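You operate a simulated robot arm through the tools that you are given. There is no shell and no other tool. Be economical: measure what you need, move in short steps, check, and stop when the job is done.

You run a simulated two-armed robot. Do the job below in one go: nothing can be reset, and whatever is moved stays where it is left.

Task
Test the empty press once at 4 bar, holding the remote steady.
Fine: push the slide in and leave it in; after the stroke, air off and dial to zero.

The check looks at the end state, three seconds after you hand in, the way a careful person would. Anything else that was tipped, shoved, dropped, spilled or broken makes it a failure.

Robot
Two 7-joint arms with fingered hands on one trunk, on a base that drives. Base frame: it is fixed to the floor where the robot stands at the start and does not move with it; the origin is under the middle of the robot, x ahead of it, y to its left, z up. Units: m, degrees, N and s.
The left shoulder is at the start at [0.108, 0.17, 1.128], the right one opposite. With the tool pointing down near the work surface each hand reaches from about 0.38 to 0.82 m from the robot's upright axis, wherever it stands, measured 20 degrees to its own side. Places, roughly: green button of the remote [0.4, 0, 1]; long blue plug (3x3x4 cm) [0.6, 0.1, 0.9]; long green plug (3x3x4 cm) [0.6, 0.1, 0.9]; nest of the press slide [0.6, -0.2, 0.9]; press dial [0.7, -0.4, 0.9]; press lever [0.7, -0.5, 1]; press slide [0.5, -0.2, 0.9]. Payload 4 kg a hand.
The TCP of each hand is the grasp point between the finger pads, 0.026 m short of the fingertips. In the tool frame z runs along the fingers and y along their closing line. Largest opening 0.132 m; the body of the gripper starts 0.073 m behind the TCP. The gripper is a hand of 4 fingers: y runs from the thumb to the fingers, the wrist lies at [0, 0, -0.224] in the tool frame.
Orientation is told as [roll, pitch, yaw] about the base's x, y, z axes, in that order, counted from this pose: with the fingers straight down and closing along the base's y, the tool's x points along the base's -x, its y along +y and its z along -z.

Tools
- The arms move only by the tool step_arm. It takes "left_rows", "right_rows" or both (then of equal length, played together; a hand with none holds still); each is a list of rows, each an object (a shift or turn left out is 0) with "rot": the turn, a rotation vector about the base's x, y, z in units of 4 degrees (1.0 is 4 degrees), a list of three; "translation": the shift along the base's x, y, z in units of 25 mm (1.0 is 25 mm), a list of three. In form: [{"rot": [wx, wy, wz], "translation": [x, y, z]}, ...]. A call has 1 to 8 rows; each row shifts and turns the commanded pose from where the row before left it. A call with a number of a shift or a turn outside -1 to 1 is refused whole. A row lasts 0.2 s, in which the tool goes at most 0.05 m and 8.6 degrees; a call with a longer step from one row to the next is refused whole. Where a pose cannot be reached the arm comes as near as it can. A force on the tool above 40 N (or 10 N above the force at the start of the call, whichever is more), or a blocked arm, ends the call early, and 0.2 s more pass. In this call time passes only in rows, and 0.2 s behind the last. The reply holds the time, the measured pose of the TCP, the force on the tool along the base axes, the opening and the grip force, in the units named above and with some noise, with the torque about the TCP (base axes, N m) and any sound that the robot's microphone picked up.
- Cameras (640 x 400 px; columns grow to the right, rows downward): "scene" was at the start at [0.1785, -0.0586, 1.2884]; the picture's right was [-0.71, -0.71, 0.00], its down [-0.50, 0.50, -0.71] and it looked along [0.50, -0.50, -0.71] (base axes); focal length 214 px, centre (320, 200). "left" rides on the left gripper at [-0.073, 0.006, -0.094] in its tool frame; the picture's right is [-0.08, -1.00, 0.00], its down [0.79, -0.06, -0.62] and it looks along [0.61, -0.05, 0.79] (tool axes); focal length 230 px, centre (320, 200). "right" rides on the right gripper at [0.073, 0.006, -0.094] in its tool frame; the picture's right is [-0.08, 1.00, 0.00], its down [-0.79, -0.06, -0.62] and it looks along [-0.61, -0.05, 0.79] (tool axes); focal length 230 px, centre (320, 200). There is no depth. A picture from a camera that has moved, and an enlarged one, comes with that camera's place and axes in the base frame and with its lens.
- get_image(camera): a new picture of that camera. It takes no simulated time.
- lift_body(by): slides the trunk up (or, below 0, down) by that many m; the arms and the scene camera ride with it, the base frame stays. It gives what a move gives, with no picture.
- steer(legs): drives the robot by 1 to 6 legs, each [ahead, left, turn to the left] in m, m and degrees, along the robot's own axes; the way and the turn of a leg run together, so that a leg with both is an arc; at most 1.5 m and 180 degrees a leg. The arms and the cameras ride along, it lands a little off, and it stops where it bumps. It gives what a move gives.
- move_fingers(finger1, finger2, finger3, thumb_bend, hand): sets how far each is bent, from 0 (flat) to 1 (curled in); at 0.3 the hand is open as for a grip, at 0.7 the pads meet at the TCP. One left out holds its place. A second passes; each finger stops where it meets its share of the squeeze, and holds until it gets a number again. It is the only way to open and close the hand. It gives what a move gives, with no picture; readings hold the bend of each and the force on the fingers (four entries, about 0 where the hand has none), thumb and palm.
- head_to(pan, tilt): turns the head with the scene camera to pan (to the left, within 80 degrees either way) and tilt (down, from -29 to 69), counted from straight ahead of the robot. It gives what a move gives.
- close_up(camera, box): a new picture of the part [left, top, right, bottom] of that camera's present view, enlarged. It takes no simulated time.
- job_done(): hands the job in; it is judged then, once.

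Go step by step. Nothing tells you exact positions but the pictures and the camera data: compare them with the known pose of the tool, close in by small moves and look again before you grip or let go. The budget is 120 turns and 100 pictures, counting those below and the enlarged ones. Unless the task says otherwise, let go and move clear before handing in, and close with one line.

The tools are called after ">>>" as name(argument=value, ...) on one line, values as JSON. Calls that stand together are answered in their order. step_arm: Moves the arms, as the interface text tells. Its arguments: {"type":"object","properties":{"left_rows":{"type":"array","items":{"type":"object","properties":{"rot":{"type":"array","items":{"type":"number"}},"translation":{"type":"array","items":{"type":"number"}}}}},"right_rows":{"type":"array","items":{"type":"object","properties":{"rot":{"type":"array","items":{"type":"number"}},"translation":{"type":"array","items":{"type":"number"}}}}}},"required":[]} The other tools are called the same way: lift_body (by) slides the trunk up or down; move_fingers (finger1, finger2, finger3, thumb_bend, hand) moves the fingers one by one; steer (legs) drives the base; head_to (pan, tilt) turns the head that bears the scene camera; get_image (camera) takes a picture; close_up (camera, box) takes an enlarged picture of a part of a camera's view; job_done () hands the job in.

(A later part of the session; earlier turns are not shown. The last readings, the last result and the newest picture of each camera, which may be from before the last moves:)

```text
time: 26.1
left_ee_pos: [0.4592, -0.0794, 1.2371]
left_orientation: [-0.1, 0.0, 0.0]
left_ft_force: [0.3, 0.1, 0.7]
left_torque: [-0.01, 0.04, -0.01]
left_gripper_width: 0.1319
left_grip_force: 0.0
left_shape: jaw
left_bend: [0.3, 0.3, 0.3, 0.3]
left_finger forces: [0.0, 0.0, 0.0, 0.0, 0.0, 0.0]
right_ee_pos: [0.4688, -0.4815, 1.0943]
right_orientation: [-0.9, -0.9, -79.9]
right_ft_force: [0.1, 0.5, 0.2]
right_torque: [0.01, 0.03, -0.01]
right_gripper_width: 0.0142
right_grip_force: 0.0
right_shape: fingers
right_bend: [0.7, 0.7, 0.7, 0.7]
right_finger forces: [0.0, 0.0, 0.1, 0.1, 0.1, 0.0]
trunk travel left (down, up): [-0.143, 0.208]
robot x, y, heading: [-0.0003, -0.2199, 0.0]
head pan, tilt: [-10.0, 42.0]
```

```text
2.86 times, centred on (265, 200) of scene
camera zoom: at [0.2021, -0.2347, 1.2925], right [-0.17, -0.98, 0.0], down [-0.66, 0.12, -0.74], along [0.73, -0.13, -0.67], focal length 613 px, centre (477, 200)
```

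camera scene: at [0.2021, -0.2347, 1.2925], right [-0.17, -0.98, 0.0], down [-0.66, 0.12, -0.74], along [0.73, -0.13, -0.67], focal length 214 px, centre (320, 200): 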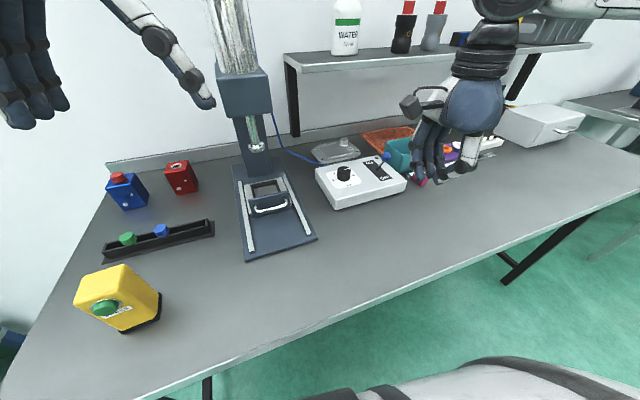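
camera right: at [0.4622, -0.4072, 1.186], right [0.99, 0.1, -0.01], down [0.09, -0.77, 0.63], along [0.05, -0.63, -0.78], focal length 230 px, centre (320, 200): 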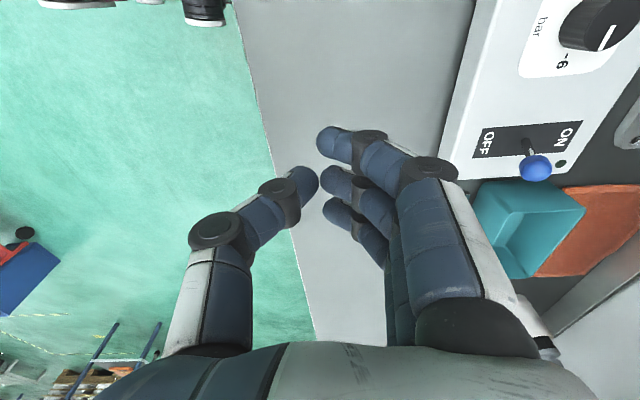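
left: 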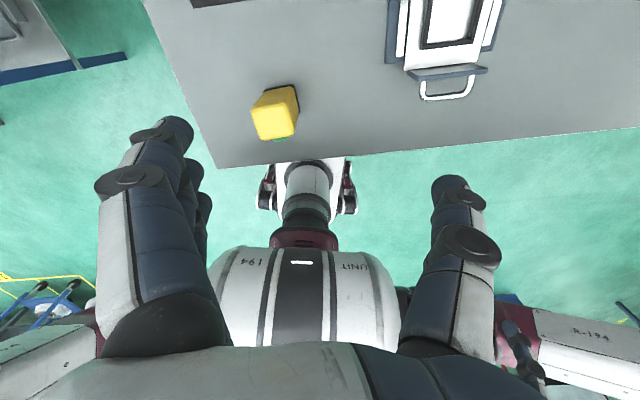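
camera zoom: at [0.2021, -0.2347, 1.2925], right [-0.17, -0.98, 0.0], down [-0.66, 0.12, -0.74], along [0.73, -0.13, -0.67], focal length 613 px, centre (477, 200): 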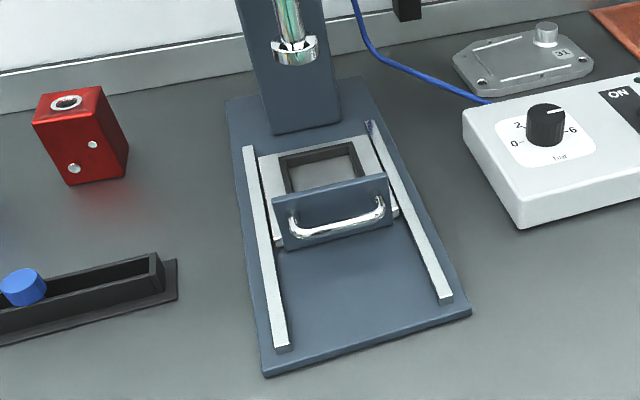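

The lever leans towards OFF (ball at about 0.68, -0.504, 0.986). The dial knob top is at about (0.691, -0.390, 0.950) and its pointer seems to be near 6. I'll bring the right-hand camera over the dial to read it properly.

>>> step_arm(right_rows=[{"translation": [1, 0.3, 0]}, {"translation": [1, 0.3, 0]}, {"translation": [1, 0.3, 0]}, {"translation": [1, 0.3, 0]}, {"translation": [1, 0.3, 0]}, {"translation": [1, 0.3, 0]}, {"translation": [1, 0.3, -0.2]}, {"translation": [1, 0.3, -0.2]}])

>>> get_image(camera="right")

```text
time: 27.9
left_ee_pos: [0.4598, -0.0812, 1.2367]
left_orientation: [-0.1, -0.1, -0.1]
left_ft_force: [0.4, -0.7, -0.1]
left_torque: [-0.02, 0.02, 0.02]
left_gripper_width: 0.1318
left_grip_force: 0.0
left_shape: jaw
left_bend: [0.3, 0.3, 0.3, 0.3]
left_finger forces: [0.1, 0.1, 0.0, 0.0, 0.1, 0.1]
right_ee_pos: [0.6684, -0.4221, 1.0831]
right_orientation: [-1.0, -0.8, -79.9]
right_ft_force: [-0.9, -0.1, 0.6]
right_torque: [0.03, -0.01, 0.02]
right_gripper_width: 0.0141
right_grip_force: 0.0
right_shape: fingers
right_bend: [0.7, 0.7, 0.7, 0.7]
right_finger forces: [0.1, 0.0, 0.1, 0.0, 0.0, 0.1]
trunk travel left (down, up): [-0.143, 0.208]
robot x, y, heading: [0.0014, -0.2153, -0.0]
head pan, tilt: [-10.0, 42.0]
```

```text
69 pictures are left
camera right: at [0.6617, -0.3472, 1.1752], right [0.99, 0.1, -0.02], down [0.09, -0.77, 0.63], along [0.05, -0.63, -0.78], focal length 230 px, centre (320, 200)
```

right: 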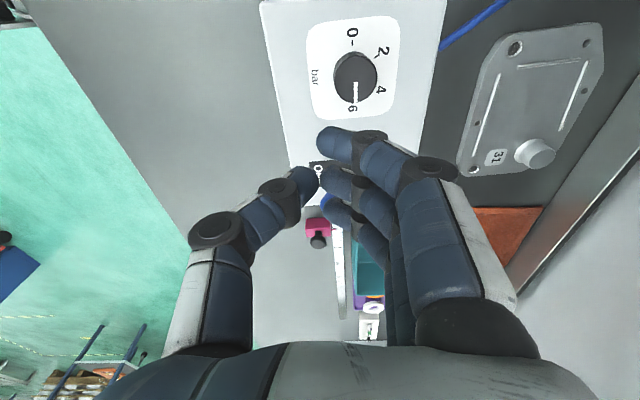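

>>> close_up(camera="right", box=[290, 5, 420, 125])

```text
3.33 times, centred on (355, 65) of right
camera zoom: at [0.6617, -0.3472, 1.1752], right [0.99, 0.1, -0.02], down [0.09, -0.77, 0.63], along [0.05, -0.63, -0.78], focal length 767 px, centre (203, 650)
```

zoom: 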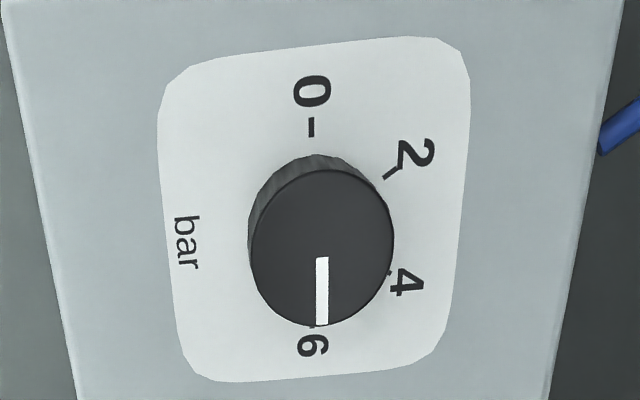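

The pointer is at 6 and the marks are 60° apart, so 4 is +60° (counter-clockwise from above). I'll open the hand partly, turn to about -112° yaw and move above the knob.

>>> move_fingers(hand="right", finger1=0.48, finger2=0.48, finger3=0.48, thumb_bend=0.48)

>>> step_arm(right_rows=[{"rot": [0, 0, -1], "translation": [0.113, 0.16, -0.2]}, {"rot": [0, 0, -1], "translation": [0.113, 0.16, -0.2]}, {"rot": [0, 0, -1], "translation": [0.113, 0.16, -0.2]}, {"rot": [0, 0, -1], "translation": [0.113, 0.16, -0.2]}, {"rot": [0, 0, -1], "translation": [0.113, 0.16, -0.2]}, {"rot": [0, 0, -1], "translation": [0.113, 0.16, -0.2]}, {"rot": [0, 0, -1], "translation": [0.113, 0.16, -0.2]}, {"rot": [0, 0, -1], "translation": [0.113, 0.16, -0.2]}])

>>> get_image(camera="right")

>>> close_up(camera="scene", box=[280, 70, 460, 220])

```text
time: 28.9
left_ee_pos: [0.4593, -0.08, 1.2373]
left_orientation: [-0.1, 0.0, 0.0]
left_ft_force: [0.0, -0.6, 0.8]
left_torque: [-0.02, -0.01, 0.0]
left_gripper_width: 0.1319
left_grip_force: 0.0
left_shape: jaw
left_bend: [0.3, 0.3, 0.3, 0.3]
left_finger forces: [0.1, 0.0, 0.0, 0.0, 0.1, 0.0]
right_ee_pos: [0.668, -0.4228, 1.0853]
right_orientation: [-0.8, -0.8, -79.9]
right_ft_force: [-0.6, -0.7, 0.0]
right_torque: [0.0, 0.0, -0.03]
right_gripper_width: 0.0767
right_grip_force: 0.1
right_shape: fingers
right_bend: [0.48, 0.48, 0.48, 0.48]
right_finger forces: [0.1, 0.1, 0.0, 0.0, 0.0, 0.1]
trunk travel left (down, up): [-0.143, 0.208]
robot x, y, heading: [-0.0013, -0.2184, 0.0]
head pan, tilt: [-10.0, 42.0]
```

```text
time: 30.7
left_ee_pos: [0.4588, -0.0793, 1.2371]
left_orientation: [-0.1, -0.1, 0.1]
left_ft_force: [-0.2, -0.4, -0.1]
left_torque: [0.0, -0.02, 0.02]
left_gripper_width: 0.1318
left_grip_force: 0.0
left_shape: jaw
left_bend: [0.3, 0.3, 0.3, 0.3]
left_finger forces: [0.1, 0.1, 0.0, 0.1, 0.1, 0.1]
right_ee_pos: [0.6901, -0.3894, 1.0437]
right_orientation: [-0.8, -0.9, -112.1]
right_ft_force: [0.7, -0.5, 0.2]
right_torque: [-0.02, 0.02, 0.01]
right_gripper_width: 0.0765
right_grip_force: 0.0
right_shape: fingers
right_bend: [0.48, 0.48, 0.48, 0.48]
right_finger forces: [0.0, 0.0, 0.0, 0.0, 0.0, 0.1]
trunk travel left (down, up): [-0.143, 0.208]
robot x, y, heading: [0.0001, -0.2225, -0.1]
head pan, tilt: [-10.0, 42.0]
```

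```text
67 pictures are left
camera right: at [0.7246, -0.3233, 1.1359], right [0.9, -0.44, -0.01], down [-0.34, -0.7, 0.63], along [-0.29, -0.56, -0.78], focal length 230 px, centre (320, 200)
```

right: 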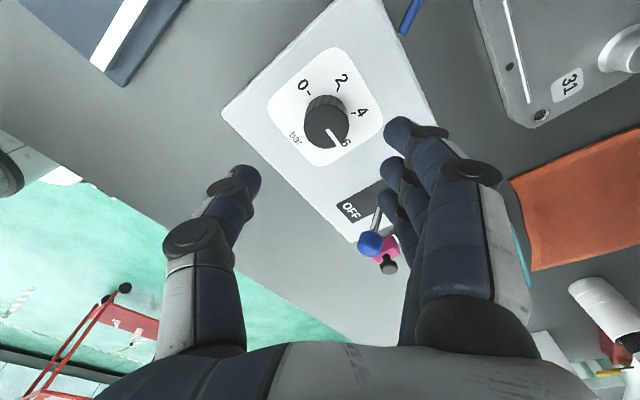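

```text
2.67 times, centred on (370, 145) of scene
camera zoom: at [0.2023, -0.2344, 1.2924], right [-0.17, -0.98, 0.0], down [-0.66, 0.12, -0.74], along [0.73, -0.13, -0.67], focal length 572 px, centre (187, 347)
```

zoom: 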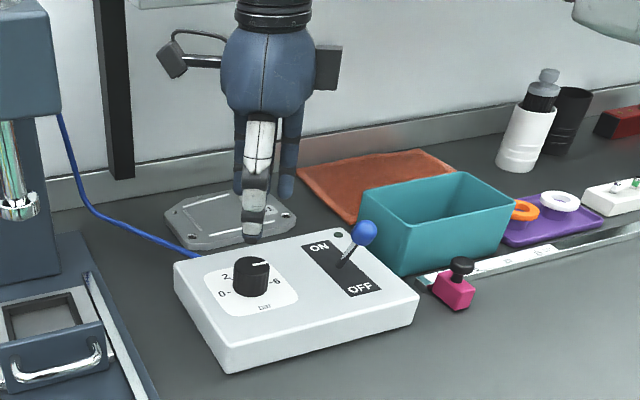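

The hand is nearly centred over the knob, with about 6 mm of x correction needed. I'll descend in stages.

>>> step_arm(right_rows=[{"translation": [0.24, 0.1, -0.7]}, {"translation": [0, 0, -0.7]}, {"translation": [0, 0, -0.7]}])

>>> get_image(camera="right")

>>> close_up(camera="scene", box=[300, 120, 420, 220])

```text
time: 31.5
left_ee_pos: [0.4592, -0.0808, 1.2376]
left_orientation: [-0.2, -0.1, 0.0]
left_ft_force: [-0.5, -0.6, 0.0]
left_torque: [0.01, -0.01, -0.01]
left_gripper_width: 0.1317
left_grip_force: 0.1
left_shape: jaw
left_bend: [0.3, 0.3, 0.3, 0.3]
left_finger forces: [0.0, 0.0, 0.0, 0.0, 0.0, 0.0]
right_ee_pos: [0.6965, -0.3889, 0.9921]
right_orientation: [-0.8, -0.9, -111.9]
right_ft_force: [1.1, 0.4, 0.2]
right_torque: [0.0, -0.01, 0.01]
right_gripper_width: 0.0764
right_grip_force: 0.1
right_shape: fingers
right_bend: [0.48, 0.48, 0.48, 0.48]
right_finger forces: [0.0, 0.0, 0.1, 0.1, 0.1, 0.0]
trunk travel left (down, up): [-0.143, 0.208]
robot x, y, heading: [-0.0059, -0.2196, 0.2]
head pan, tilt: [-10.0, 42.0]
```

```text
65 pictures are left
camera right: at [0.7306, -0.3223, 1.0832], right [0.9, -0.44, -0.02], down [-0.34, -0.7, 0.63], along [-0.29, -0.56, -0.78], focal length 230 px, centre (320, 200)
```

right: 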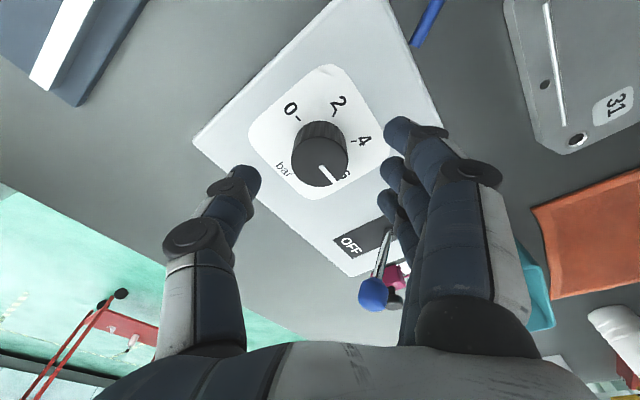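

```text
4.00 times, centred on (360, 170) of scene
camera zoom: at [0.2026, -0.2346, 1.2924], right [-0.17, -0.98, 0.0], down [-0.66, 0.12, -0.74], along [0.73, -0.13, -0.67], focal length 858 px, centre (160, 320)
```

zoom: 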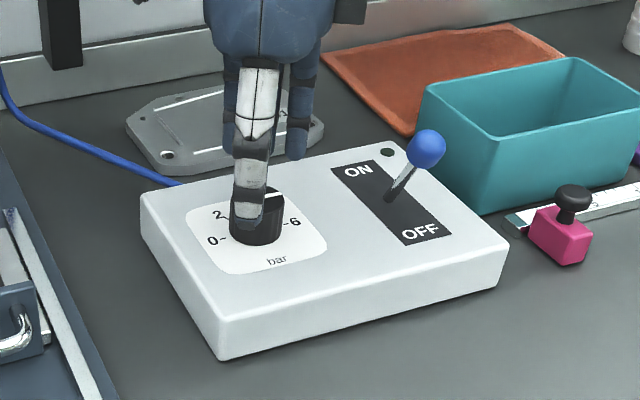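

It's well centred now. I'll lower the rest of the way and close on the knob.

>>> step_arm(right_rows=[{"translation": [0, 0, -0.6]}, {"translation": [0, 0, -0.5]}])

>>> move_fingers(hand="right", finger1=0.62, finger2=0.62, finger3=0.62, thumb_bend=0.62)

>>> get_image(camera="right")

```text
time: 32.1
left_ee_pos: [0.4582, -0.08, 1.2367]
left_orientation: [-0.1, 0.0, 0.0]
left_ft_force: [-0.3, -0.1, -0.1]
left_torque: [-0.01, -0.01, 0.0]
left_gripper_width: 0.132
left_grip_force: 0.0
left_shape: jaw
left_bend: [0.3, 0.3, 0.3, 0.3]
left_finger forces: [0.0, 0.1, 0.0, 0.0, 0.0, 0.0]
right_ee_pos: [0.6946, -0.3885, 0.9656]
right_orientation: [-0.9, -0.9, -111.9]
right_ft_force: [-0.9, -0.4, -0.3]
right_torque: [-0.01, 0.01, 0.02]
right_gripper_width: 0.0764
right_grip_force: 0.1
right_shape: fingers
right_bend: [0.48, 0.48, 0.48, 0.48]
right_finger forces: [0.1, 0.0, 0.1, 0.0, 0.1, 0.0]
trunk travel left (down, up): [-0.143, 0.208]
robot x, y, heading: [-0.0004, -0.2166, 0.0]
head pan, tilt: [-10.0, 42.0]
```

```text
time: 33.1
left_ee_pos: [0.4604, -0.0795, 1.2373]
left_orientation: [0.0, -0.1, -0.1]
left_ft_force: [-0.3, 0.1, 0.7]
left_torque: [-0.01, 0.02, 0.02]
left_gripper_width: 0.1317
left_grip_force: 0.0
left_shape: jaw
left_bend: [0.3, 0.3, 0.3, 0.3]
left_finger forces: [0.1, 0.1, 0.0, 0.0, 0.0, 0.0]
right_ee_pos: [0.6957, -0.3883, 0.9643]
right_orientation: [-0.9, -0.8, -111.9]
right_ft_force: [-0.8, 1.8, -0.5]
right_torque: [0.01, 0.07, -0.01]
right_gripper_width: 0.0376
right_grip_force: 2.3
right_shape: fingers
right_bend: [0.62, 0.59, 0.62, 0.61]
right_finger forces: [0.0, 2.1, 0.0, 0.0, 3.0, 0.1]
trunk travel left (down, up): [-0.143, 0.208]
robot x, y, heading: [-0.0035, -0.2193, -0.1]
head pan, tilt: [-10.0, 42.0]
```

```text
63 pictures are left
camera right: at [0.7297, -0.3218, 1.0564], right [0.9, -0.44, -0.01], down [-0.34, -0.7, 0.63], along [-0.29, -0.56, -0.78], focal length 230 px, centre (320, 200)
```

right: 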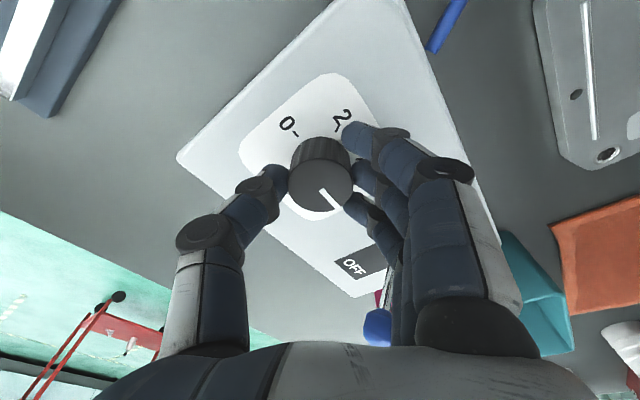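

The thumb and middle finger are on the knob. I'll squeeze more firmly and turn it +32°, then check.

>>> move_fingers(hand="right", finger1=0.66, finger2=0.7, finger3=0.66, thumb_bend=0.72)

>>> step_arm(right_rows=[{"rot": [0, 0, 1]}, {"rot": [0, 0, 1]}, {"rot": [0, 0, 1]}, {"rot": [0, 0, 1]}, {"rot": [0, 0, 1]}, {"rot": [0, 0, 1]}, {"rot": [0, 0, 1]}, {"rot": [0, 0, 1]}])

>>> get_image(camera="right")

```text
time: 34.1
left_ee_pos: [0.4587, -0.0792, 1.2374]
left_orientation: [-0.2, 0.0, 0.0]
left_ft_force: [0.0, 0.0, 0.4]
left_torque: [0.01, -0.02, 0.01]
left_gripper_width: 0.1318
left_grip_force: 0.0
left_shape: jaw
left_bend: [0.3, 0.3, 0.3, 0.3]
left_finger forces: [0.0, 0.0, 0.1, 0.0, 0.0, 0.0]
right_ee_pos: [0.6947, -0.3881, 0.9647]
right_orientation: [-0.9, -0.9, -111.7]
right_ft_force: [-7.4, 4.4, -5.7]
right_torque: [0.06, 0.06, -0.02]
right_gripper_width: 0.0302
right_grip_force: 11.1
right_shape: fingers
right_bend: [0.66, 0.6, 0.65, 0.64]
right_finger forces: [0.1, 5.9, 1.0, 0.1, 14.6, 0.0]
trunk travel left (down, up): [-0.143, 0.208]
robot x, y, heading: [-0.005, -0.2184, 0.0]
head pan, tilt: [-10.0, 42.0]
```

```text
time: 35.9
left_ee_pos: [0.4599, -0.08, 1.2373]
left_orientation: [0.0, -0.1, 0.0]
left_ft_force: [-0.3, 0.4, 0.0]
left_torque: [-0.03, -0.02, 0.01]
left_gripper_width: 0.1319
left_grip_force: 0.0
left_shape: jaw
left_bend: [0.3, 0.3, 0.3, 0.3]
left_finger forces: [0.0, 0.0, 0.1, 0.0, 0.0, 0.0]
right_ee_pos: [0.6945, -0.3879, 0.9644]
right_orientation: [-0.9, -0.9, -79.8]
right_ft_force: [-12.8, 0.6, -4.7]
right_torque: [0.05, 0.25, -0.05]
right_gripper_width: 0.0323
right_grip_force: 11.1
right_shape: fingers
right_bend: [0.66, 0.6, 0.66, 0.64]
right_finger forces: [0.0, 4.8, 0.2, 0.0, 17.8, 0.0]
trunk travel left (down, up): [-0.143, 0.208]
robot x, y, heading: [0.0007, -0.2215, 0.1]
head pan, tilt: [-10.0, 42.0]
```

```text
62 pictures are left
camera right: at [0.6893, -0.313, 1.0564], right [0.99, 0.1, -0.01], down [0.09, -0.77, 0.63], along [0.05, -0.63, -0.78], focal length 230 px, centre (320, 200)
```

right: 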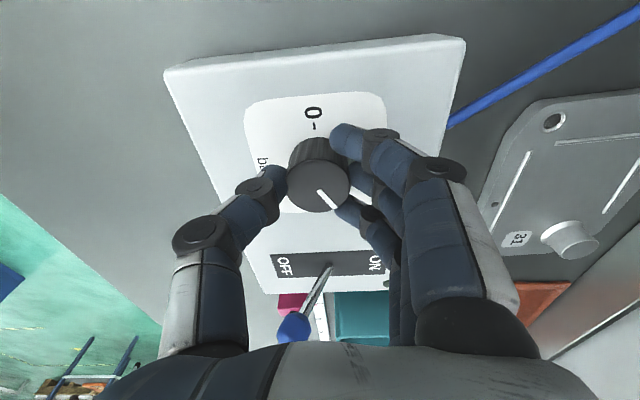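

The knob turns with the hand. I'll give it the remaining 28°.

>>> step_arm(right_rows=[{"rot": [0, 0, 1]}, {"rot": [0, 0, 1]}, {"rot": [0, 0, 1]}, {"rot": [0, 0, 1]}, {"rot": [0, 0, 1]}, {"rot": [0, 0, 1]}, {"rot": [0, 0, 1]}])

>>> close_up(camera="right", box=[220, 60, 420, 260])

```text
time: 37.5
left_ee_pos: [0.4572, -0.0813, 1.2373]
left_orientation: [0.0, -0.2, -0.1]
left_ft_force: [-0.2, 0.7, 0.0]
left_torque: [0.0, 0.0, 0.02]
left_gripper_width: 0.1318
left_grip_force: 0.0
left_shape: jaw
left_bend: [0.3, 0.3, 0.3, 0.3]
left_finger forces: [0.1, 0.0, 0.0, 0.0, 0.0, 0.0]
right_ee_pos: [0.6956, -0.3872, 0.9651]
right_orientation: [-0.9, -0.9, -59.9]
right_ft_force: [-15.4, -1.7, -6.0]
right_torque: [0.01, 0.27, -0.08]
right_gripper_width: 0.033
right_grip_force: 12.0
right_shape: fingers
right_bend: [0.66, 0.61, 0.66, 0.64]
right_finger forces: [0.0, 4.3, 0.0, 0.0, 19.3, 0.0]
right hand out of reach, approached as far as the arm can: row 6, 7
trunk travel left (down, up): [-0.143, 0.208]
robot x, y, heading: [-0.0023, -0.2203, 0.0]
head pan, tilt: [-10.0, 42.0]
```

```text
2.00 times, centred on (320, 160) of right
camera zoom: at [0.6645, -0.3194, 1.0566], right [0.9, 0.43, -0.01], down [0.34, -0.7, 0.63], along [0.26, -0.57, -0.78], focal length 460 px, centre (320, 280)
```

zoom: 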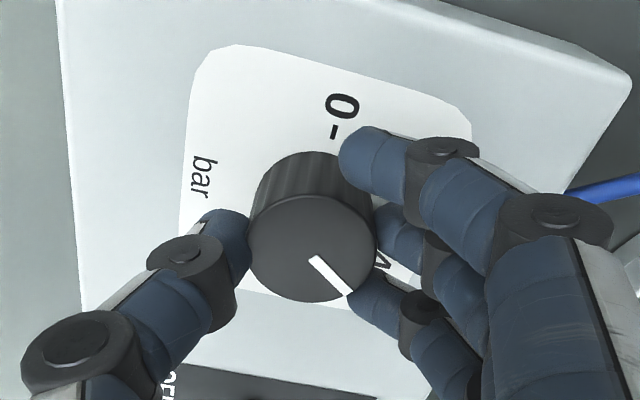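

The yaw limit here is about -60°, so the knob has turned only 52°. I'll release, turn the hand back and regrip.

>>> move_fingers(hand="right", finger1=0.48, finger2=0.48, finger3=0.48, thumb_bend=0.48)

>>> step_arm(right_rows=[{"rot": [0, 0, -1], "translation": [0.1, 0, 0]}, {"rot": [0, 0, -1]}, {"rot": [0, 0, -1]}, {"rot": [0, 0, -1]}, {"rot": [0, 0, -1]}, {"rot": [0, 0, -1]}])

>>> close_up(camera="right", box=[220, 60, 420, 260])

```text
time: 38.5
left_ee_pos: [0.4589, -0.0808, 1.2366]
left_orientation: [-0.1, 0.0, 0.1]
left_ft_force: [0.0, 0.0, 0.0]
left_torque: [-0.02, 0.01, 0.01]
left_gripper_width: 0.1315
left_grip_force: 0.0
left_shape: jaw
left_bend: [0.3, 0.3, 0.3, 0.3]
left_finger forces: [0.0, 0.0, 0.0, 0.1, 0.1, 0.1]
right_ee_pos: [0.6969, -0.388, 0.9643]
right_orientation: [-0.9, -0.9, -59.9]
right_ft_force: [1.2, 0.0, 0.0]
right_torque: [-0.02, 0.03, -0.02]
right_gripper_width: 0.0764
right_grip_force: 0.0
right_shape: fingers
right_bend: [0.48, 0.48, 0.48, 0.48]
right_finger forces: [0.1, 0.0, 0.1, 0.0, 0.0, 0.1]
trunk travel left (down, up): [-0.143, 0.208]
robot x, y, heading: [-0.0046, -0.2163, 0.2]
head pan, tilt: [-10.0, 42.0]
```

```text
time: 39.9
left_ee_pos: [0.4593, -0.0792, 1.2375]
left_orientation: [-0.2, 0.1, 0.0]
left_ft_force: [-0.9, 0.1, -0.5]
left_torque: [-0.01, 0.0, 0.03]
left_gripper_width: 0.1317
left_grip_force: 0.1
left_shape: jaw
left_bend: [0.3, 0.3, 0.3, 0.3]
left_finger forces: [0.0, 0.1, 0.0, 0.0, 0.1, 0.0]
right_ee_pos: [0.6989, -0.3863, 0.965]
right_orientation: [-0.8, -0.8, -84.1]
right_ft_force: [-0.3, -0.1, -0.5]
right_torque: [-0.02, 0.01, 0.04]
right_gripper_width: 0.0767
right_grip_force: 0.0
right_shape: fingers
right_bend: [0.48, 0.48, 0.48, 0.48]
right_finger forces: [0.1, 0.0, 0.1, 0.1, 0.0, 0.0]
trunk travel left (down, up): [-0.143, 0.208]
robot x, y, heading: [0.0014, -0.2194, -0.0]
head pan, tilt: [-10.0, 42.0]
```

```text
2.00 times, centred on (320, 160) of right
camera zoom: at [0.6983, -0.3121, 1.0558], right [1.0, 0.03, -0.01], down [0.03, -0.78, 0.63], along [0.01, -0.63, -0.78], focal length 460 px, centre (320, 280)
```

zoom: 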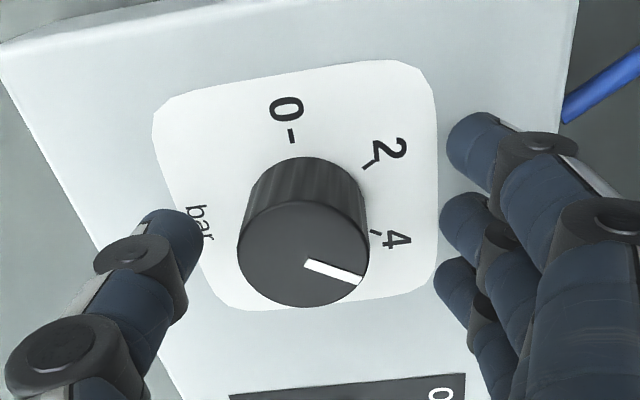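

>>> close_up(camera="right", box=[280, 110, 360, 160])

```text
8.00 times, centred on (320, 135) of right
camera zoom: at [0.6983, -0.3121, 1.0558], right [1.0, 0.03, -0.01], down [0.03, -0.78, 0.63], along [0.01, -0.63, -0.78], focal length 1841 px, centre (320, 720)
```

zoom: 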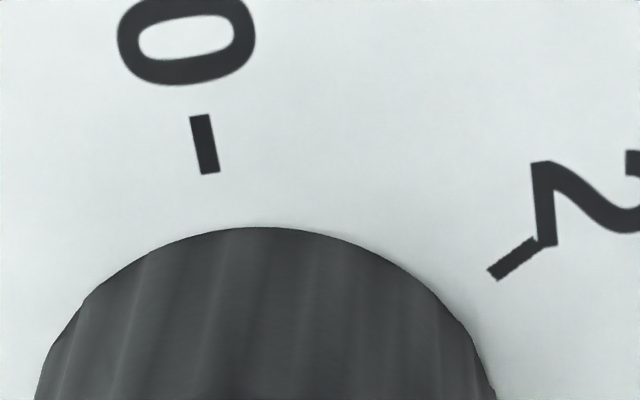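

>>> close_up(camera="right", box=[270, 145, 370, 220])

```text
5.33 times, centred on (320, 182) of right
camera zoom: at [0.6983, -0.3121, 1.0558], right [1.0, 0.03, -0.01], down [0.03, -0.78, 0.63], along [0.01, -0.63, -0.78], focal length 1227 px, centre (320, 293)
```

zoom: 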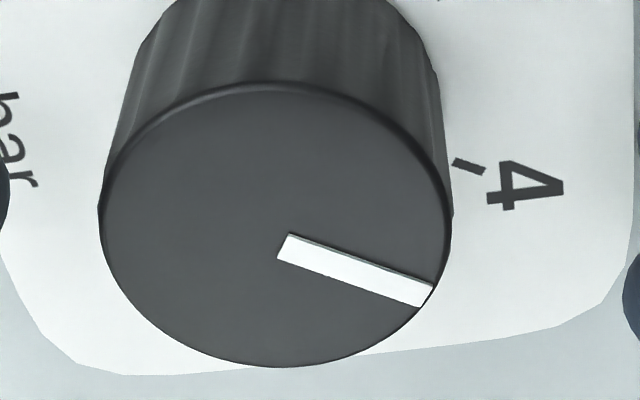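

The pointer now reads about -20° and the 4 mark about -19° to -23°, so it looks close to 4 already. I'll lift off and read it from above before deciding on a correction.

>>> step_arm(right_rows=[{"translation": [0, 0, 1]}, {"translation": [0, 0, 1]}, {"translation": [0, 0, 1]}, {"translation": [-0.4, -0.5, 1]}, {"translation": [-0.4, -0.5, 0.8]}])

>>> close_up(camera="right", box=[280, 5, 400, 115])

>>> close_up(camera="scene", box=[310, 145, 390, 210])

```text
time: 41.1
left_ee_pos: [0.4579, -0.0802, 1.238]
left_orientation: [0.0, -0.1, 0.0]
left_ft_force: [0.3, -0.3, 0.2]
left_torque: [0.02, 0.03, -0.02]
left_gripper_width: 0.1319
left_grip_force: 0.1
left_shape: jaw
left_bend: [0.3, 0.3, 0.3, 0.3]
left_finger forces: [0.0, 0.1, 0.1, 0.0, 0.0, 0.0]
right_ee_pos: [0.6779, -0.4147, 1.0848]
right_orientation: [-1.0, -0.9, -84.0]
right_ft_force: [0.2, 0.1, 0.5]
right_torque: [-0.02, 0.02, 0.02]
right_gripper_width: 0.0768
right_grip_force: 0.0
right_shape: fingers
right_bend: [0.48, 0.48, 0.48, 0.48]
right_finger forces: [0.1, 0.1, 0.0, 0.0, 0.1, 0.0]
trunk travel left (down, up): [-0.143, 0.208]
robot x, y, heading: [-0.0019, -0.222, -0.0]
head pan, tilt: [-10.0, 42.0]
```

```text
3.64 times, centred on (340, 60) of right
camera zoom: at [0.6771, -0.3386, 1.1767], right [1.0, 0.03, -0.01], down [0.03, -0.78, 0.63], along [0.01, -0.63, -0.78], focal length 837 px, centre (247, 709)
```

zoom: 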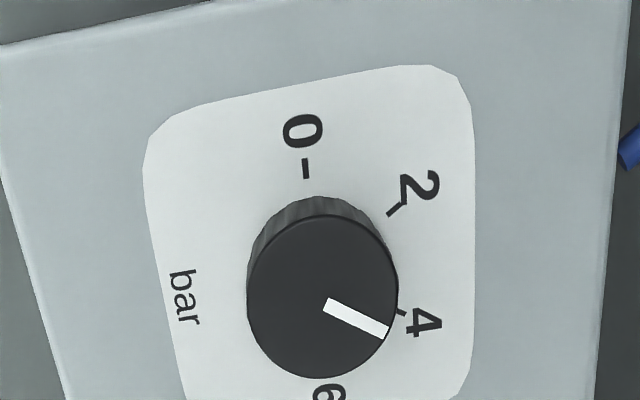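

```text
6.15 times, centred on (350, 178) of scene
camera zoom: at [0.2017, -0.2347, 1.2926], right [-0.17, -0.98, 0.0], down [-0.66, 0.12, -0.74], along [0.73, -0.13, -0.67], focal length 1320 px, centre (135, 338)
```

zoom: 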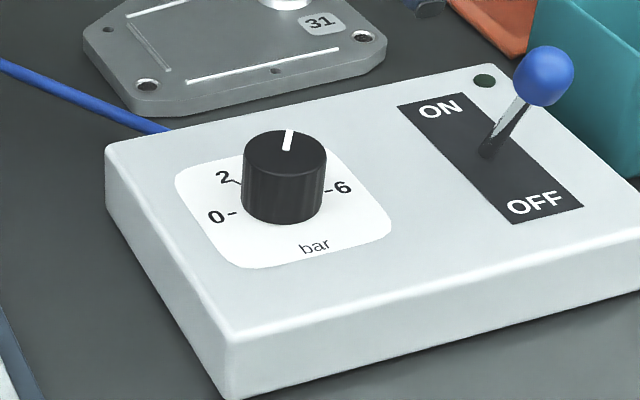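

The pointer reads about -22° to -24° against -19° for the 4 mark, a few degrees short. I'll regrip for a small correction.

>>> step_arm(right_rows=[{"translation": [0.4, 0.5, -0.8]}, {"translation": [0.3, 0.5, -1]}, {"translation": [0, 0, -1]}, {"translation": [0, 0, -1]}, {"translation": [0, 0, -1]}])

>>> move_fingers(hand="right", finger1=0.64, finger2=0.7, finger3=0.64, thumb_bend=0.7)

>>> step_arm(right_rows=[{"rot": [0, 0, 0.6]}, {"rot": [0, 0, 0.5]}])

>>> move_fingers(hand="right", finger1=0.48, finger2=0.48, finger3=0.48, thumb_bend=0.48)

>>> step_arm(right_rows=[{"translation": [0, 0, 1]}, {"translation": [0, 0, 1]}, {"translation": [0, 0, 1]}, {"translation": [-0.4, -0.5, 1]}, {"translation": [-0.4, -0.5, 0.8]}])

>>> close_up(camera="right", box=[280, 5, 400, 115])

```text
time: 42.3
left_ee_pos: [0.4598, -0.0802, 1.2369]
left_orientation: [0.0, 0.1, 0.1]
left_ft_force: [-0.2, -0.2, 0.5]
left_torque: [-0.01, 0.0, -0.01]
left_gripper_width: 0.1317
left_grip_force: 0.1
left_shape: jaw
left_bend: [0.3, 0.3, 0.3, 0.3]
left_finger forces: [0.1, 0.0, 0.1, 0.0, 0.0, 0.1]
right_ee_pos: [0.6953, -0.3878, 0.9622]
right_orientation: [-0.9, -0.8, -83.9]
right_ft_force: [0.8, 0.5, -0.8]
right_torque: [0.0, -0.02, -0.01]
right_gripper_width: 0.0765
right_grip_force: 0.1
right_shape: fingers
right_bend: [0.48, 0.48, 0.48, 0.48]
right_finger forces: [0.1, 0.0, 0.1, 0.0, 0.1, 0.0]
trunk travel left (down, up): [-0.143, 0.208]
robot x, y, heading: [-0.0015, -0.2207, 0.1]
head pan, tilt: [-10.0, 42.0]
```

```text
time: 43.3
left_ee_pos: [0.4584, -0.0785, 1.2375]
left_orientation: [-0.1, 0.0, 0.1]
left_ft_force: [-0.5, 0.7, 0.4]
left_torque: [-0.02, 0.01, 0.0]
left_gripper_width: 0.1318
left_grip_force: 0.0
left_shape: jaw
left_bend: [0.3, 0.3, 0.3, 0.3]
left_finger forces: [0.0, 0.1, 0.0, 0.0, 0.0, 0.0]
right_ee_pos: [0.6945, -0.3876, 0.9646]
right_orientation: [-0.9, -0.8, -83.9]
right_ft_force: [-7.6, 2.6, -4.3]
right_torque: [0.06, 0.04, -0.02]
right_gripper_width: 0.0339
right_grip_force: 9.3
right_shape: fingers
right_bend: [0.64, 0.6, 0.64, 0.64]
right_finger forces: [0.0, 6.0, 0.0, 0.0, 13.1, 0.1]
trunk travel left (down, up): [-0.143, 0.208]
robot x, y, heading: [-0.002, -0.2198, -0.2]
head pan, tilt: [-10.0, 42.0]
```

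```text
time: 43.9
left_ee_pos: [0.4587, -0.0791, 1.2371]
left_orientation: [-0.1, -0.1, 0.1]
left_ft_force: [0.8, -0.7, -0.5]
left_torque: [0.01, 0.0, 0.0]
left_gripper_width: 0.1316
left_grip_force: 0.0
left_shape: jaw
left_bend: [0.3, 0.3, 0.3, 0.3]
left_finger forces: [0.1, 0.1, 0.0, 0.0, 0.1, 0.0]
right_ee_pos: [0.6952, -0.3871, 0.9651]
right_orientation: [-0.9, -0.9, -79.3]
right_ft_force: [-9.8, 2.3, -5.4]
right_torque: [0.09, 0.1, -0.07]
right_gripper_width: 0.0345
right_grip_force: 10.4
right_shape: fingers
right_bend: [0.64, 0.61, 0.64, 0.64]
right_finger forces: [0.0, 5.5, 0.0, 0.0, 14.7, 0.1]
trunk travel left (down, up): [-0.143, 0.208]
robot x, y, heading: [-0.0021, -0.2197, -0.0]
head pan, tilt: [-10.0, 42.0]
```

```text
time: 44.9
left_ee_pos: [0.4589, -0.0786, 1.2369]
left_orientation: [-0.2, 0.0, 0.1]
left_ft_force: [0.0, -0.7, 0.2]
left_torque: [0.04, -0.01, -0.03]
left_gripper_width: 0.1319
left_grip_force: 0.1
left_shape: jaw
left_bend: [0.3, 0.3, 0.3, 0.3]
left_finger forces: [0.0, 0.1, 0.0, 0.0, 0.1, 0.1]
right_ee_pos: [0.6963, -0.3875, 0.9639]
right_orientation: [-1.0, -1.0, -79.5]
right_ft_force: [-0.9, -0.4, -0.2]
right_torque: [-0.03, 0.0, -0.01]
right_gripper_width: 0.0765
right_grip_force: 0.1
right_shape: fingers
right_bend: [0.48, 0.48, 0.48, 0.48]
right_finger forces: [0.0, 0.0, 0.1, 0.0, 0.0, 0.0]
trunk travel left (down, up): [-0.143, 0.208]
robot x, y, heading: [0.0015, -0.2163, 0.0]
head pan, tilt: [-10.0, 42.0]
```

```text
time: 46.1
left_ee_pos: [0.459, -0.0805, 1.2372]
left_orientation: [0.0, -0.2, 0.0]
left_ft_force: [-0.8, -0.1, -0.2]
left_torque: [-0.01, -0.01, 0.01]
left_gripper_width: 0.132
left_grip_force: 0.1
left_shape: jaw
left_bend: [0.3, 0.3, 0.3, 0.3]
left_finger forces: [0.1, 0.0, 0.1, 0.1, 0.0, 0.1]
right_ee_pos: [0.675, -0.4124, 1.0859]
right_orientation: [-0.9, -0.9, -79.5]
right_ft_force: [-0.4, 0.0, -0.4]
right_torque: [-0.01, 0.01, -0.01]
right_gripper_width: 0.0765
right_grip_force: 0.1
right_shape: fingers
right_bend: [0.48, 0.48, 0.48, 0.48]
right_finger forces: [0.1, 0.0, 0.0, 0.1, 0.0, 0.0]
trunk travel left (down, up): [-0.143, 0.208]
robot x, y, heading: [0.0009, -0.22, -0.0]
head pan, tilt: [-10.0, 42.0]
```

```text
3.64 times, centred on (340, 60) of right
camera zoom: at [0.6692, -0.3378, 1.1769], right [0.99, 0.11, -0.01], down [0.09, -0.77, 0.63], along [0.06, -0.63, -0.78], focal length 837 px, centre (247, 709)
```

zoom: 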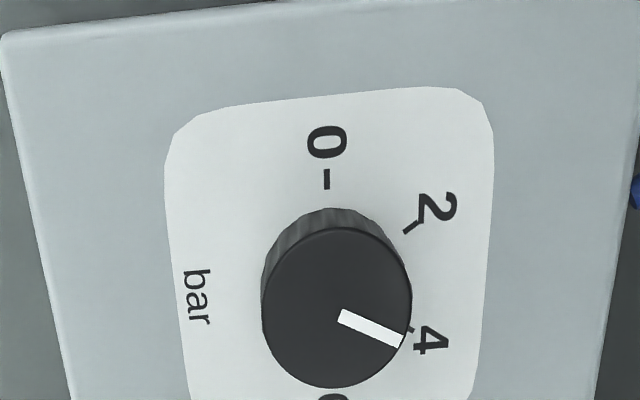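

The dial now reads 4. Next I'll close the hand, move in front of the lever on its OFF side, and push it towards ON.

>>> move_fingers(hand="right", finger1=0.7, finger2=0.7, finger3=0.7, thumb_bend=0.7)

>>> step_arm(right_rows=[{"translation": [-1, -1, 0]}, {"translation": [-1, -1, 0]}, {"translation": [-1, -1, 0]}, {"translation": [0, -0.7, -1]}, {"translation": [0, 0, -1]}, {"translation": [0, 0, -1]}, {"translation": [0, 0, -0.9]}])

>>> get_image(camera="right")

>>> close_up(camera="scene", box=[300, 110, 450, 220])

```text
time: 47.1
left_ee_pos: [0.4592, -0.0792, 1.2383]
left_orientation: [-0.2, 0.0, 0.1]
left_ft_force: [-1.0, 0.4, 0.5]
left_torque: [-0.03, 0.03, 0.0]
left_gripper_width: 0.1318
left_grip_force: 0.0
left_shape: jaw
left_bend: [0.3, 0.3, 0.3, 0.3]
left_finger forces: [0.0, 0.1, 0.1, 0.0, 0.0, 0.0]
right_ee_pos: [0.6757, -0.4123, 1.084]
right_orientation: [-0.9, -0.9, -79.5]
right_ft_force: [-0.7, -0.2, -0.6]
right_torque: [0.0, -0.02, 0.02]
right_gripper_width: 0.0144
right_grip_force: 0.1
right_shape: fingers
right_bend: [0.7, 0.7, 0.7, 0.7]
right_finger forces: [0.0, 0.0, 0.0, 0.0, 0.0, 0.1]
trunk travel left (down, up): [-0.143, 0.208]
robot x, y, heading: [-0.0036, -0.2173, 0.1]
head pan, tilt: [-10.0, 42.0]
```

```text
time: 48.7
left_ee_pos: [0.459, -0.0807, 1.2366]
left_orientation: [-0.1, 0.1, 0.0]
left_ft_force: [-0.3, 0.2, 1.4]
left_torque: [-0.01, -0.01, 0.01]
left_gripper_width: 0.1318
left_grip_force: 0.1
left_shape: jaw
left_bend: [0.3, 0.3, 0.3, 0.3]
left_finger forces: [0.1, 0.0, 0.0, 0.1, 0.1, 0.0]
right_ee_pos: [0.6025, -0.5045, 0.9859]
right_orientation: [-0.9, -0.8, -79.6]
right_ft_force: [0.2, 0.2, 1.1]
right_torque: [-0.02, 0.01, 0.0]
right_gripper_width: 0.0145
right_grip_force: 0.0
right_shape: fingers
right_bend: [0.7, 0.7, 0.7, 0.7]
right_finger forces: [0.0, 0.0, 0.1, 0.0, 0.0, 0.0]
trunk travel left (down, up): [-0.143, 0.208]
robot x, y, heading: [-0.0044, -0.222, -0.1]
head pan, tilt: [-10.0, 42.0]
```

```text
54 pictures are left
camera right: at [0.5956, -0.4312, 1.0781], right [0.99, 0.11, -0.01], down [0.09, -0.77, 0.63], along [0.06, -0.63, -0.78], focal length 230 px, centre (320, 200)
```

right: 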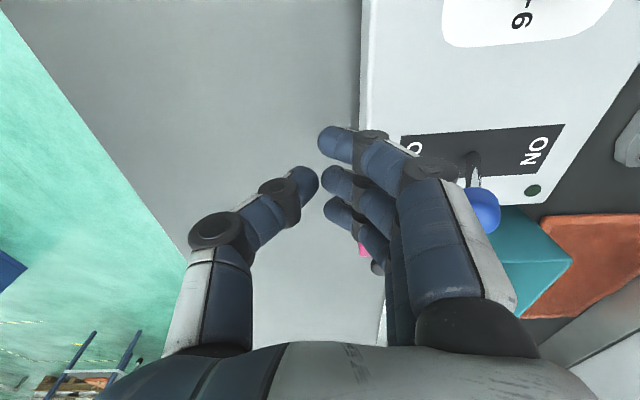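

```text
3.64 times, centred on (375, 165) of scene
camera zoom: at [0.2024, -0.2347, 1.2924], right [-0.17, -0.98, 0.0], down [-0.66, 0.12, -0.74], along [0.73, -0.13, -0.67], focal length 780 px, centre (120, 327)
```

zoom: 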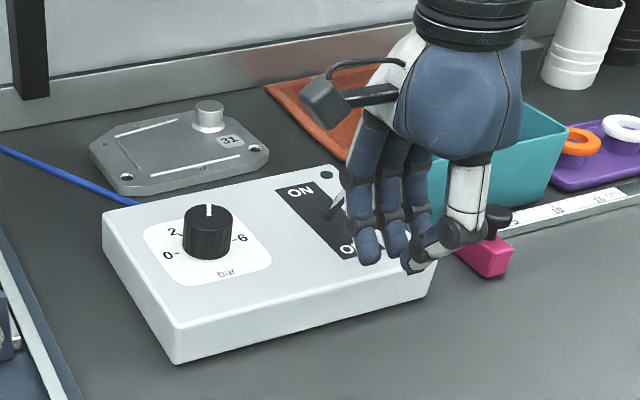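

>>> step_arm(right_rows=[{"translation": [0.6, 0.08, 0]}, {"translation": [0.6, 0.08, 0]}, {"translation": [0.6, 0.08, 0]}, {"translation": [0.6, 0.08, 0]}, {"translation": [0.6, 0.08, 0]}])

>>> get_image(camera="right")

```text
time: 49.9
left_ee_pos: [0.4587, -0.0794, 1.2364]
left_orientation: [-0.1, 0.1, 0.1]
left_ft_force: [-0.3, 0.6, -0.2]
left_torque: [0.01, 0.04, 0.02]
left_gripper_width: 0.1321
left_grip_force: 0.0
left_shape: jaw
left_bend: [0.3, 0.3, 0.3, 0.3]
left_finger forces: [0.1, 0.0, 0.0, 0.1, 0.0, 0.0]
right_ee_pos: [0.6762, -0.4951, 0.9856]
right_orientation: [-0.8, -0.9, -79.5]
right_ft_force: [0.1, -0.2, -0.4]
right_torque: [0.01, -0.01, -0.02]
right_gripper_width: 0.0144
right_grip_force: 0.1
right_shape: fingers
right_bend: [0.7, 0.7, 0.7, 0.7]
right_finger forces: [0.1, 0.0, 0.0, 0.0, 0.0, 0.0]
trunk travel left (down, up): [-0.143, 0.208]
robot x, y, heading: [-0.0019, -0.2184, 0.2]
head pan, tilt: [-10.0, 42.0]
```

```text
52 pictures are left
camera right: at [0.6705, -0.4201, 1.0782], right [0.99, 0.11, -0.01], down [0.09, -0.77, 0.63], along [0.05, -0.63, -0.78], focal length 230 px, centre (320, 200)
```

right: 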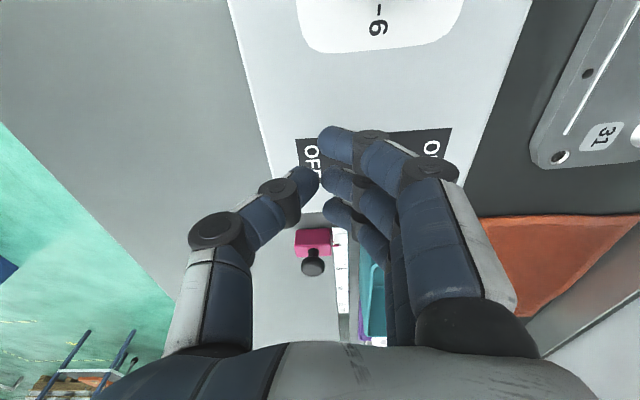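

>>> close_up(camera="scene", box=[320, 90, 450, 210])

```text
3.33 times, centred on (385, 150) of scene
camera zoom: at [0.2024, -0.2344, 1.2924], right [-0.17, -0.98, 0.0], down [-0.66, 0.12, -0.74], along [0.73, -0.13, -0.67], focal length 715 px, centre (103, 367)
```

zoom: 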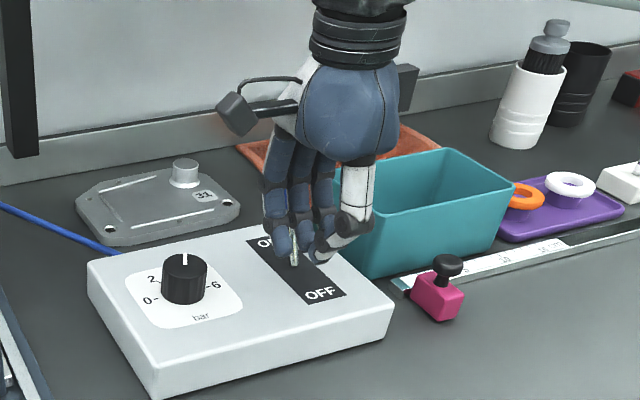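

>>> step_arm(right_rows=[{"translation": [0.5, 0.08, 0]}, {"translation": [0.5, 0.08, 0]}, {"translation": [0.5, 0.08, 0]}])

>>> close_up(camera="scene", box=[320, 90, 450, 210])

```text
time: 50.7
left_ee_pos: [0.4538, -0.0798, 1.2395]
left_orientation: [-0.1, -0.2, 0.0]
left_ft_force: [-0.2, -0.3, -1.2]
left_torque: [0.02, 0.03, -0.03]
left_gripper_width: 0.1319
left_grip_force: 0.0
left_shape: jaw
left_bend: [0.3, 0.3, 0.3, 0.3]
left_finger forces: [0.0, 0.1, 0.0, 0.0, 0.0, 0.1]
right_ee_pos: [0.7098, -0.4903, 0.9897]
right_orientation: [-0.9, -0.9, -79.6]
right_ft_force: [-23.2, 1.3, 6.8]
right_torque: [-0.02, -0.13, -0.16]
right_gripper_width: 0.0162
right_grip_force: 13.8
right_shape: fingers
right_bend: [0.7, 0.7, 0.72, 0.69]
right_finger forces: [0.1, 15.7, 11.7, 0.0, 0.1, 0.1]
trunk travel left (down, up): [-0.143, 0.208]
robot x, y, heading: [-0.0039, -0.2196, 0.1]
head pan, tilt: [-10.0, 42.0]
```

```text
3.33 times, centred on (385, 150) of scene
camera zoom: at [0.198, -0.2343, 1.2934], right [-0.17, -0.98, 0.0], down [-0.66, 0.12, -0.75], along [0.73, -0.13, -0.67], focal length 715 px, centre (103, 367)
```

zoom: 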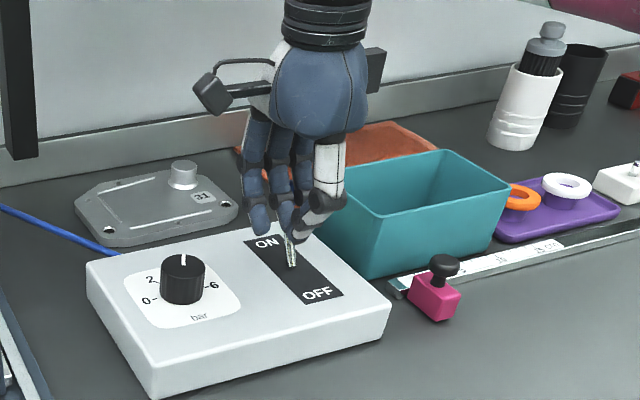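

The force rose to 23 N with the lever past centre, which suggests it reached the ON stop. I'll back away and look.

>>> step_arm(right_rows=[{"translation": [-0.6, -0.08, 0]}, {"translation": [-0.8, -0.1, 0.2]}, {"translation": [-1, -0.1, 0.5]}, {"translation": [-1, 0, 1]}, {"translation": [-1, 0, 1]}])

>>> close_up(camera="scene", box=[310, 110, 440, 210])

```text
time: 51.9
left_ee_pos: [0.4575, -0.08, 1.2376]
left_orientation: [-0.1, -0.2, 0.0]
left_ft_force: [-0.9, -0.1, 0.7]
left_torque: [0.01, 0.01, 0.0]
left_gripper_width: 0.1318
left_grip_force: 0.1
left_shape: jaw
left_bend: [0.3, 0.3, 0.3, 0.3]
left_finger forces: [0.0, 0.0, 0.0, 0.0, 0.0, 0.0]
right_ee_pos: [0.6039, -0.4943, 1.0559]
right_orientation: [-1.0, -0.9, -79.5]
right_ft_force: [-0.1, -0.1, 0.3]
right_torque: [0.01, -0.01, -0.01]
right_gripper_width: 0.0143
right_grip_force: 0.0
right_shape: fingers
right_bend: [0.7, 0.7, 0.7, 0.7]
right_finger forces: [0.0, 0.1, 0.0, 0.0, 0.1, 0.0]
trunk travel left (down, up): [-0.143, 0.208]
robot x, y, heading: [0.0009, -0.2196, 0.1]
head pan, tilt: [-10.0, 42.0]
```

```text
4.00 times, centred on (375, 160) of scene
camera zoom: at [0.2012, -0.2347, 1.2928], right [-0.17, -0.98, 0.0], down [-0.66, 0.12, -0.74], along [0.73, -0.13, -0.67], focal length 858 px, centre (100, 360)
```

zoom: 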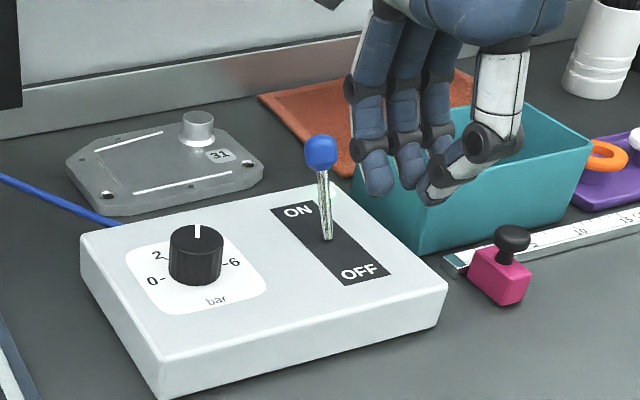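

>>> get_image(camera="right")

>>> close_up(camera="scene", box=[365, 140, 405, 170])

```text
48 pictures are left
camera right: at [0.598, -0.4203, 1.1478], right [0.99, 0.11, -0.01], down [0.09, -0.77, 0.63], along [0.06, -0.63, -0.78], focal length 230 px, centre (320, 200)
```

right: 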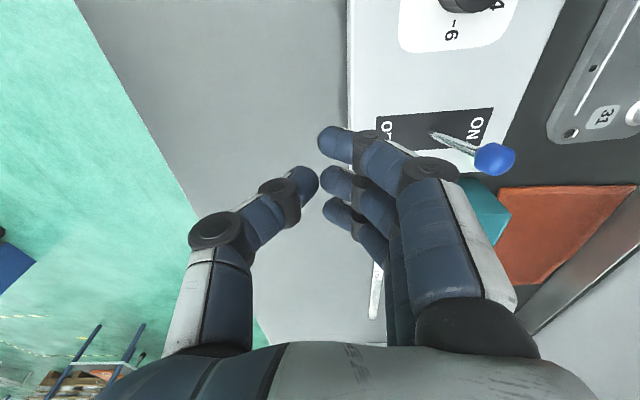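

```text
13.33 times, centred on (385, 155) of scene
camera zoom: at [0.2012, -0.2347, 1.2928], right [-0.17, -0.98, 0.0], down [-0.66, 0.12, -0.74], along [0.73, -0.13, -0.67], focal length 2860 px, centre (-547, 800)
```

zoom: 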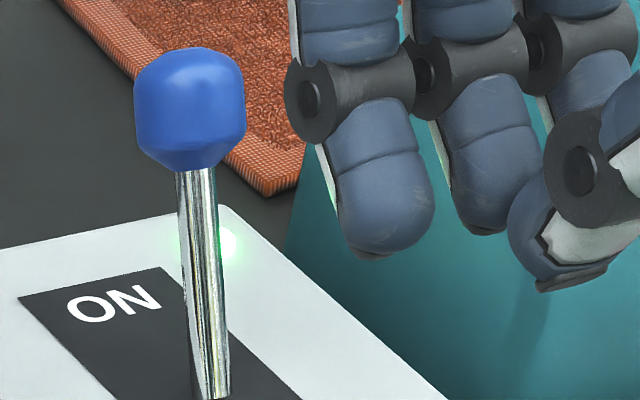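

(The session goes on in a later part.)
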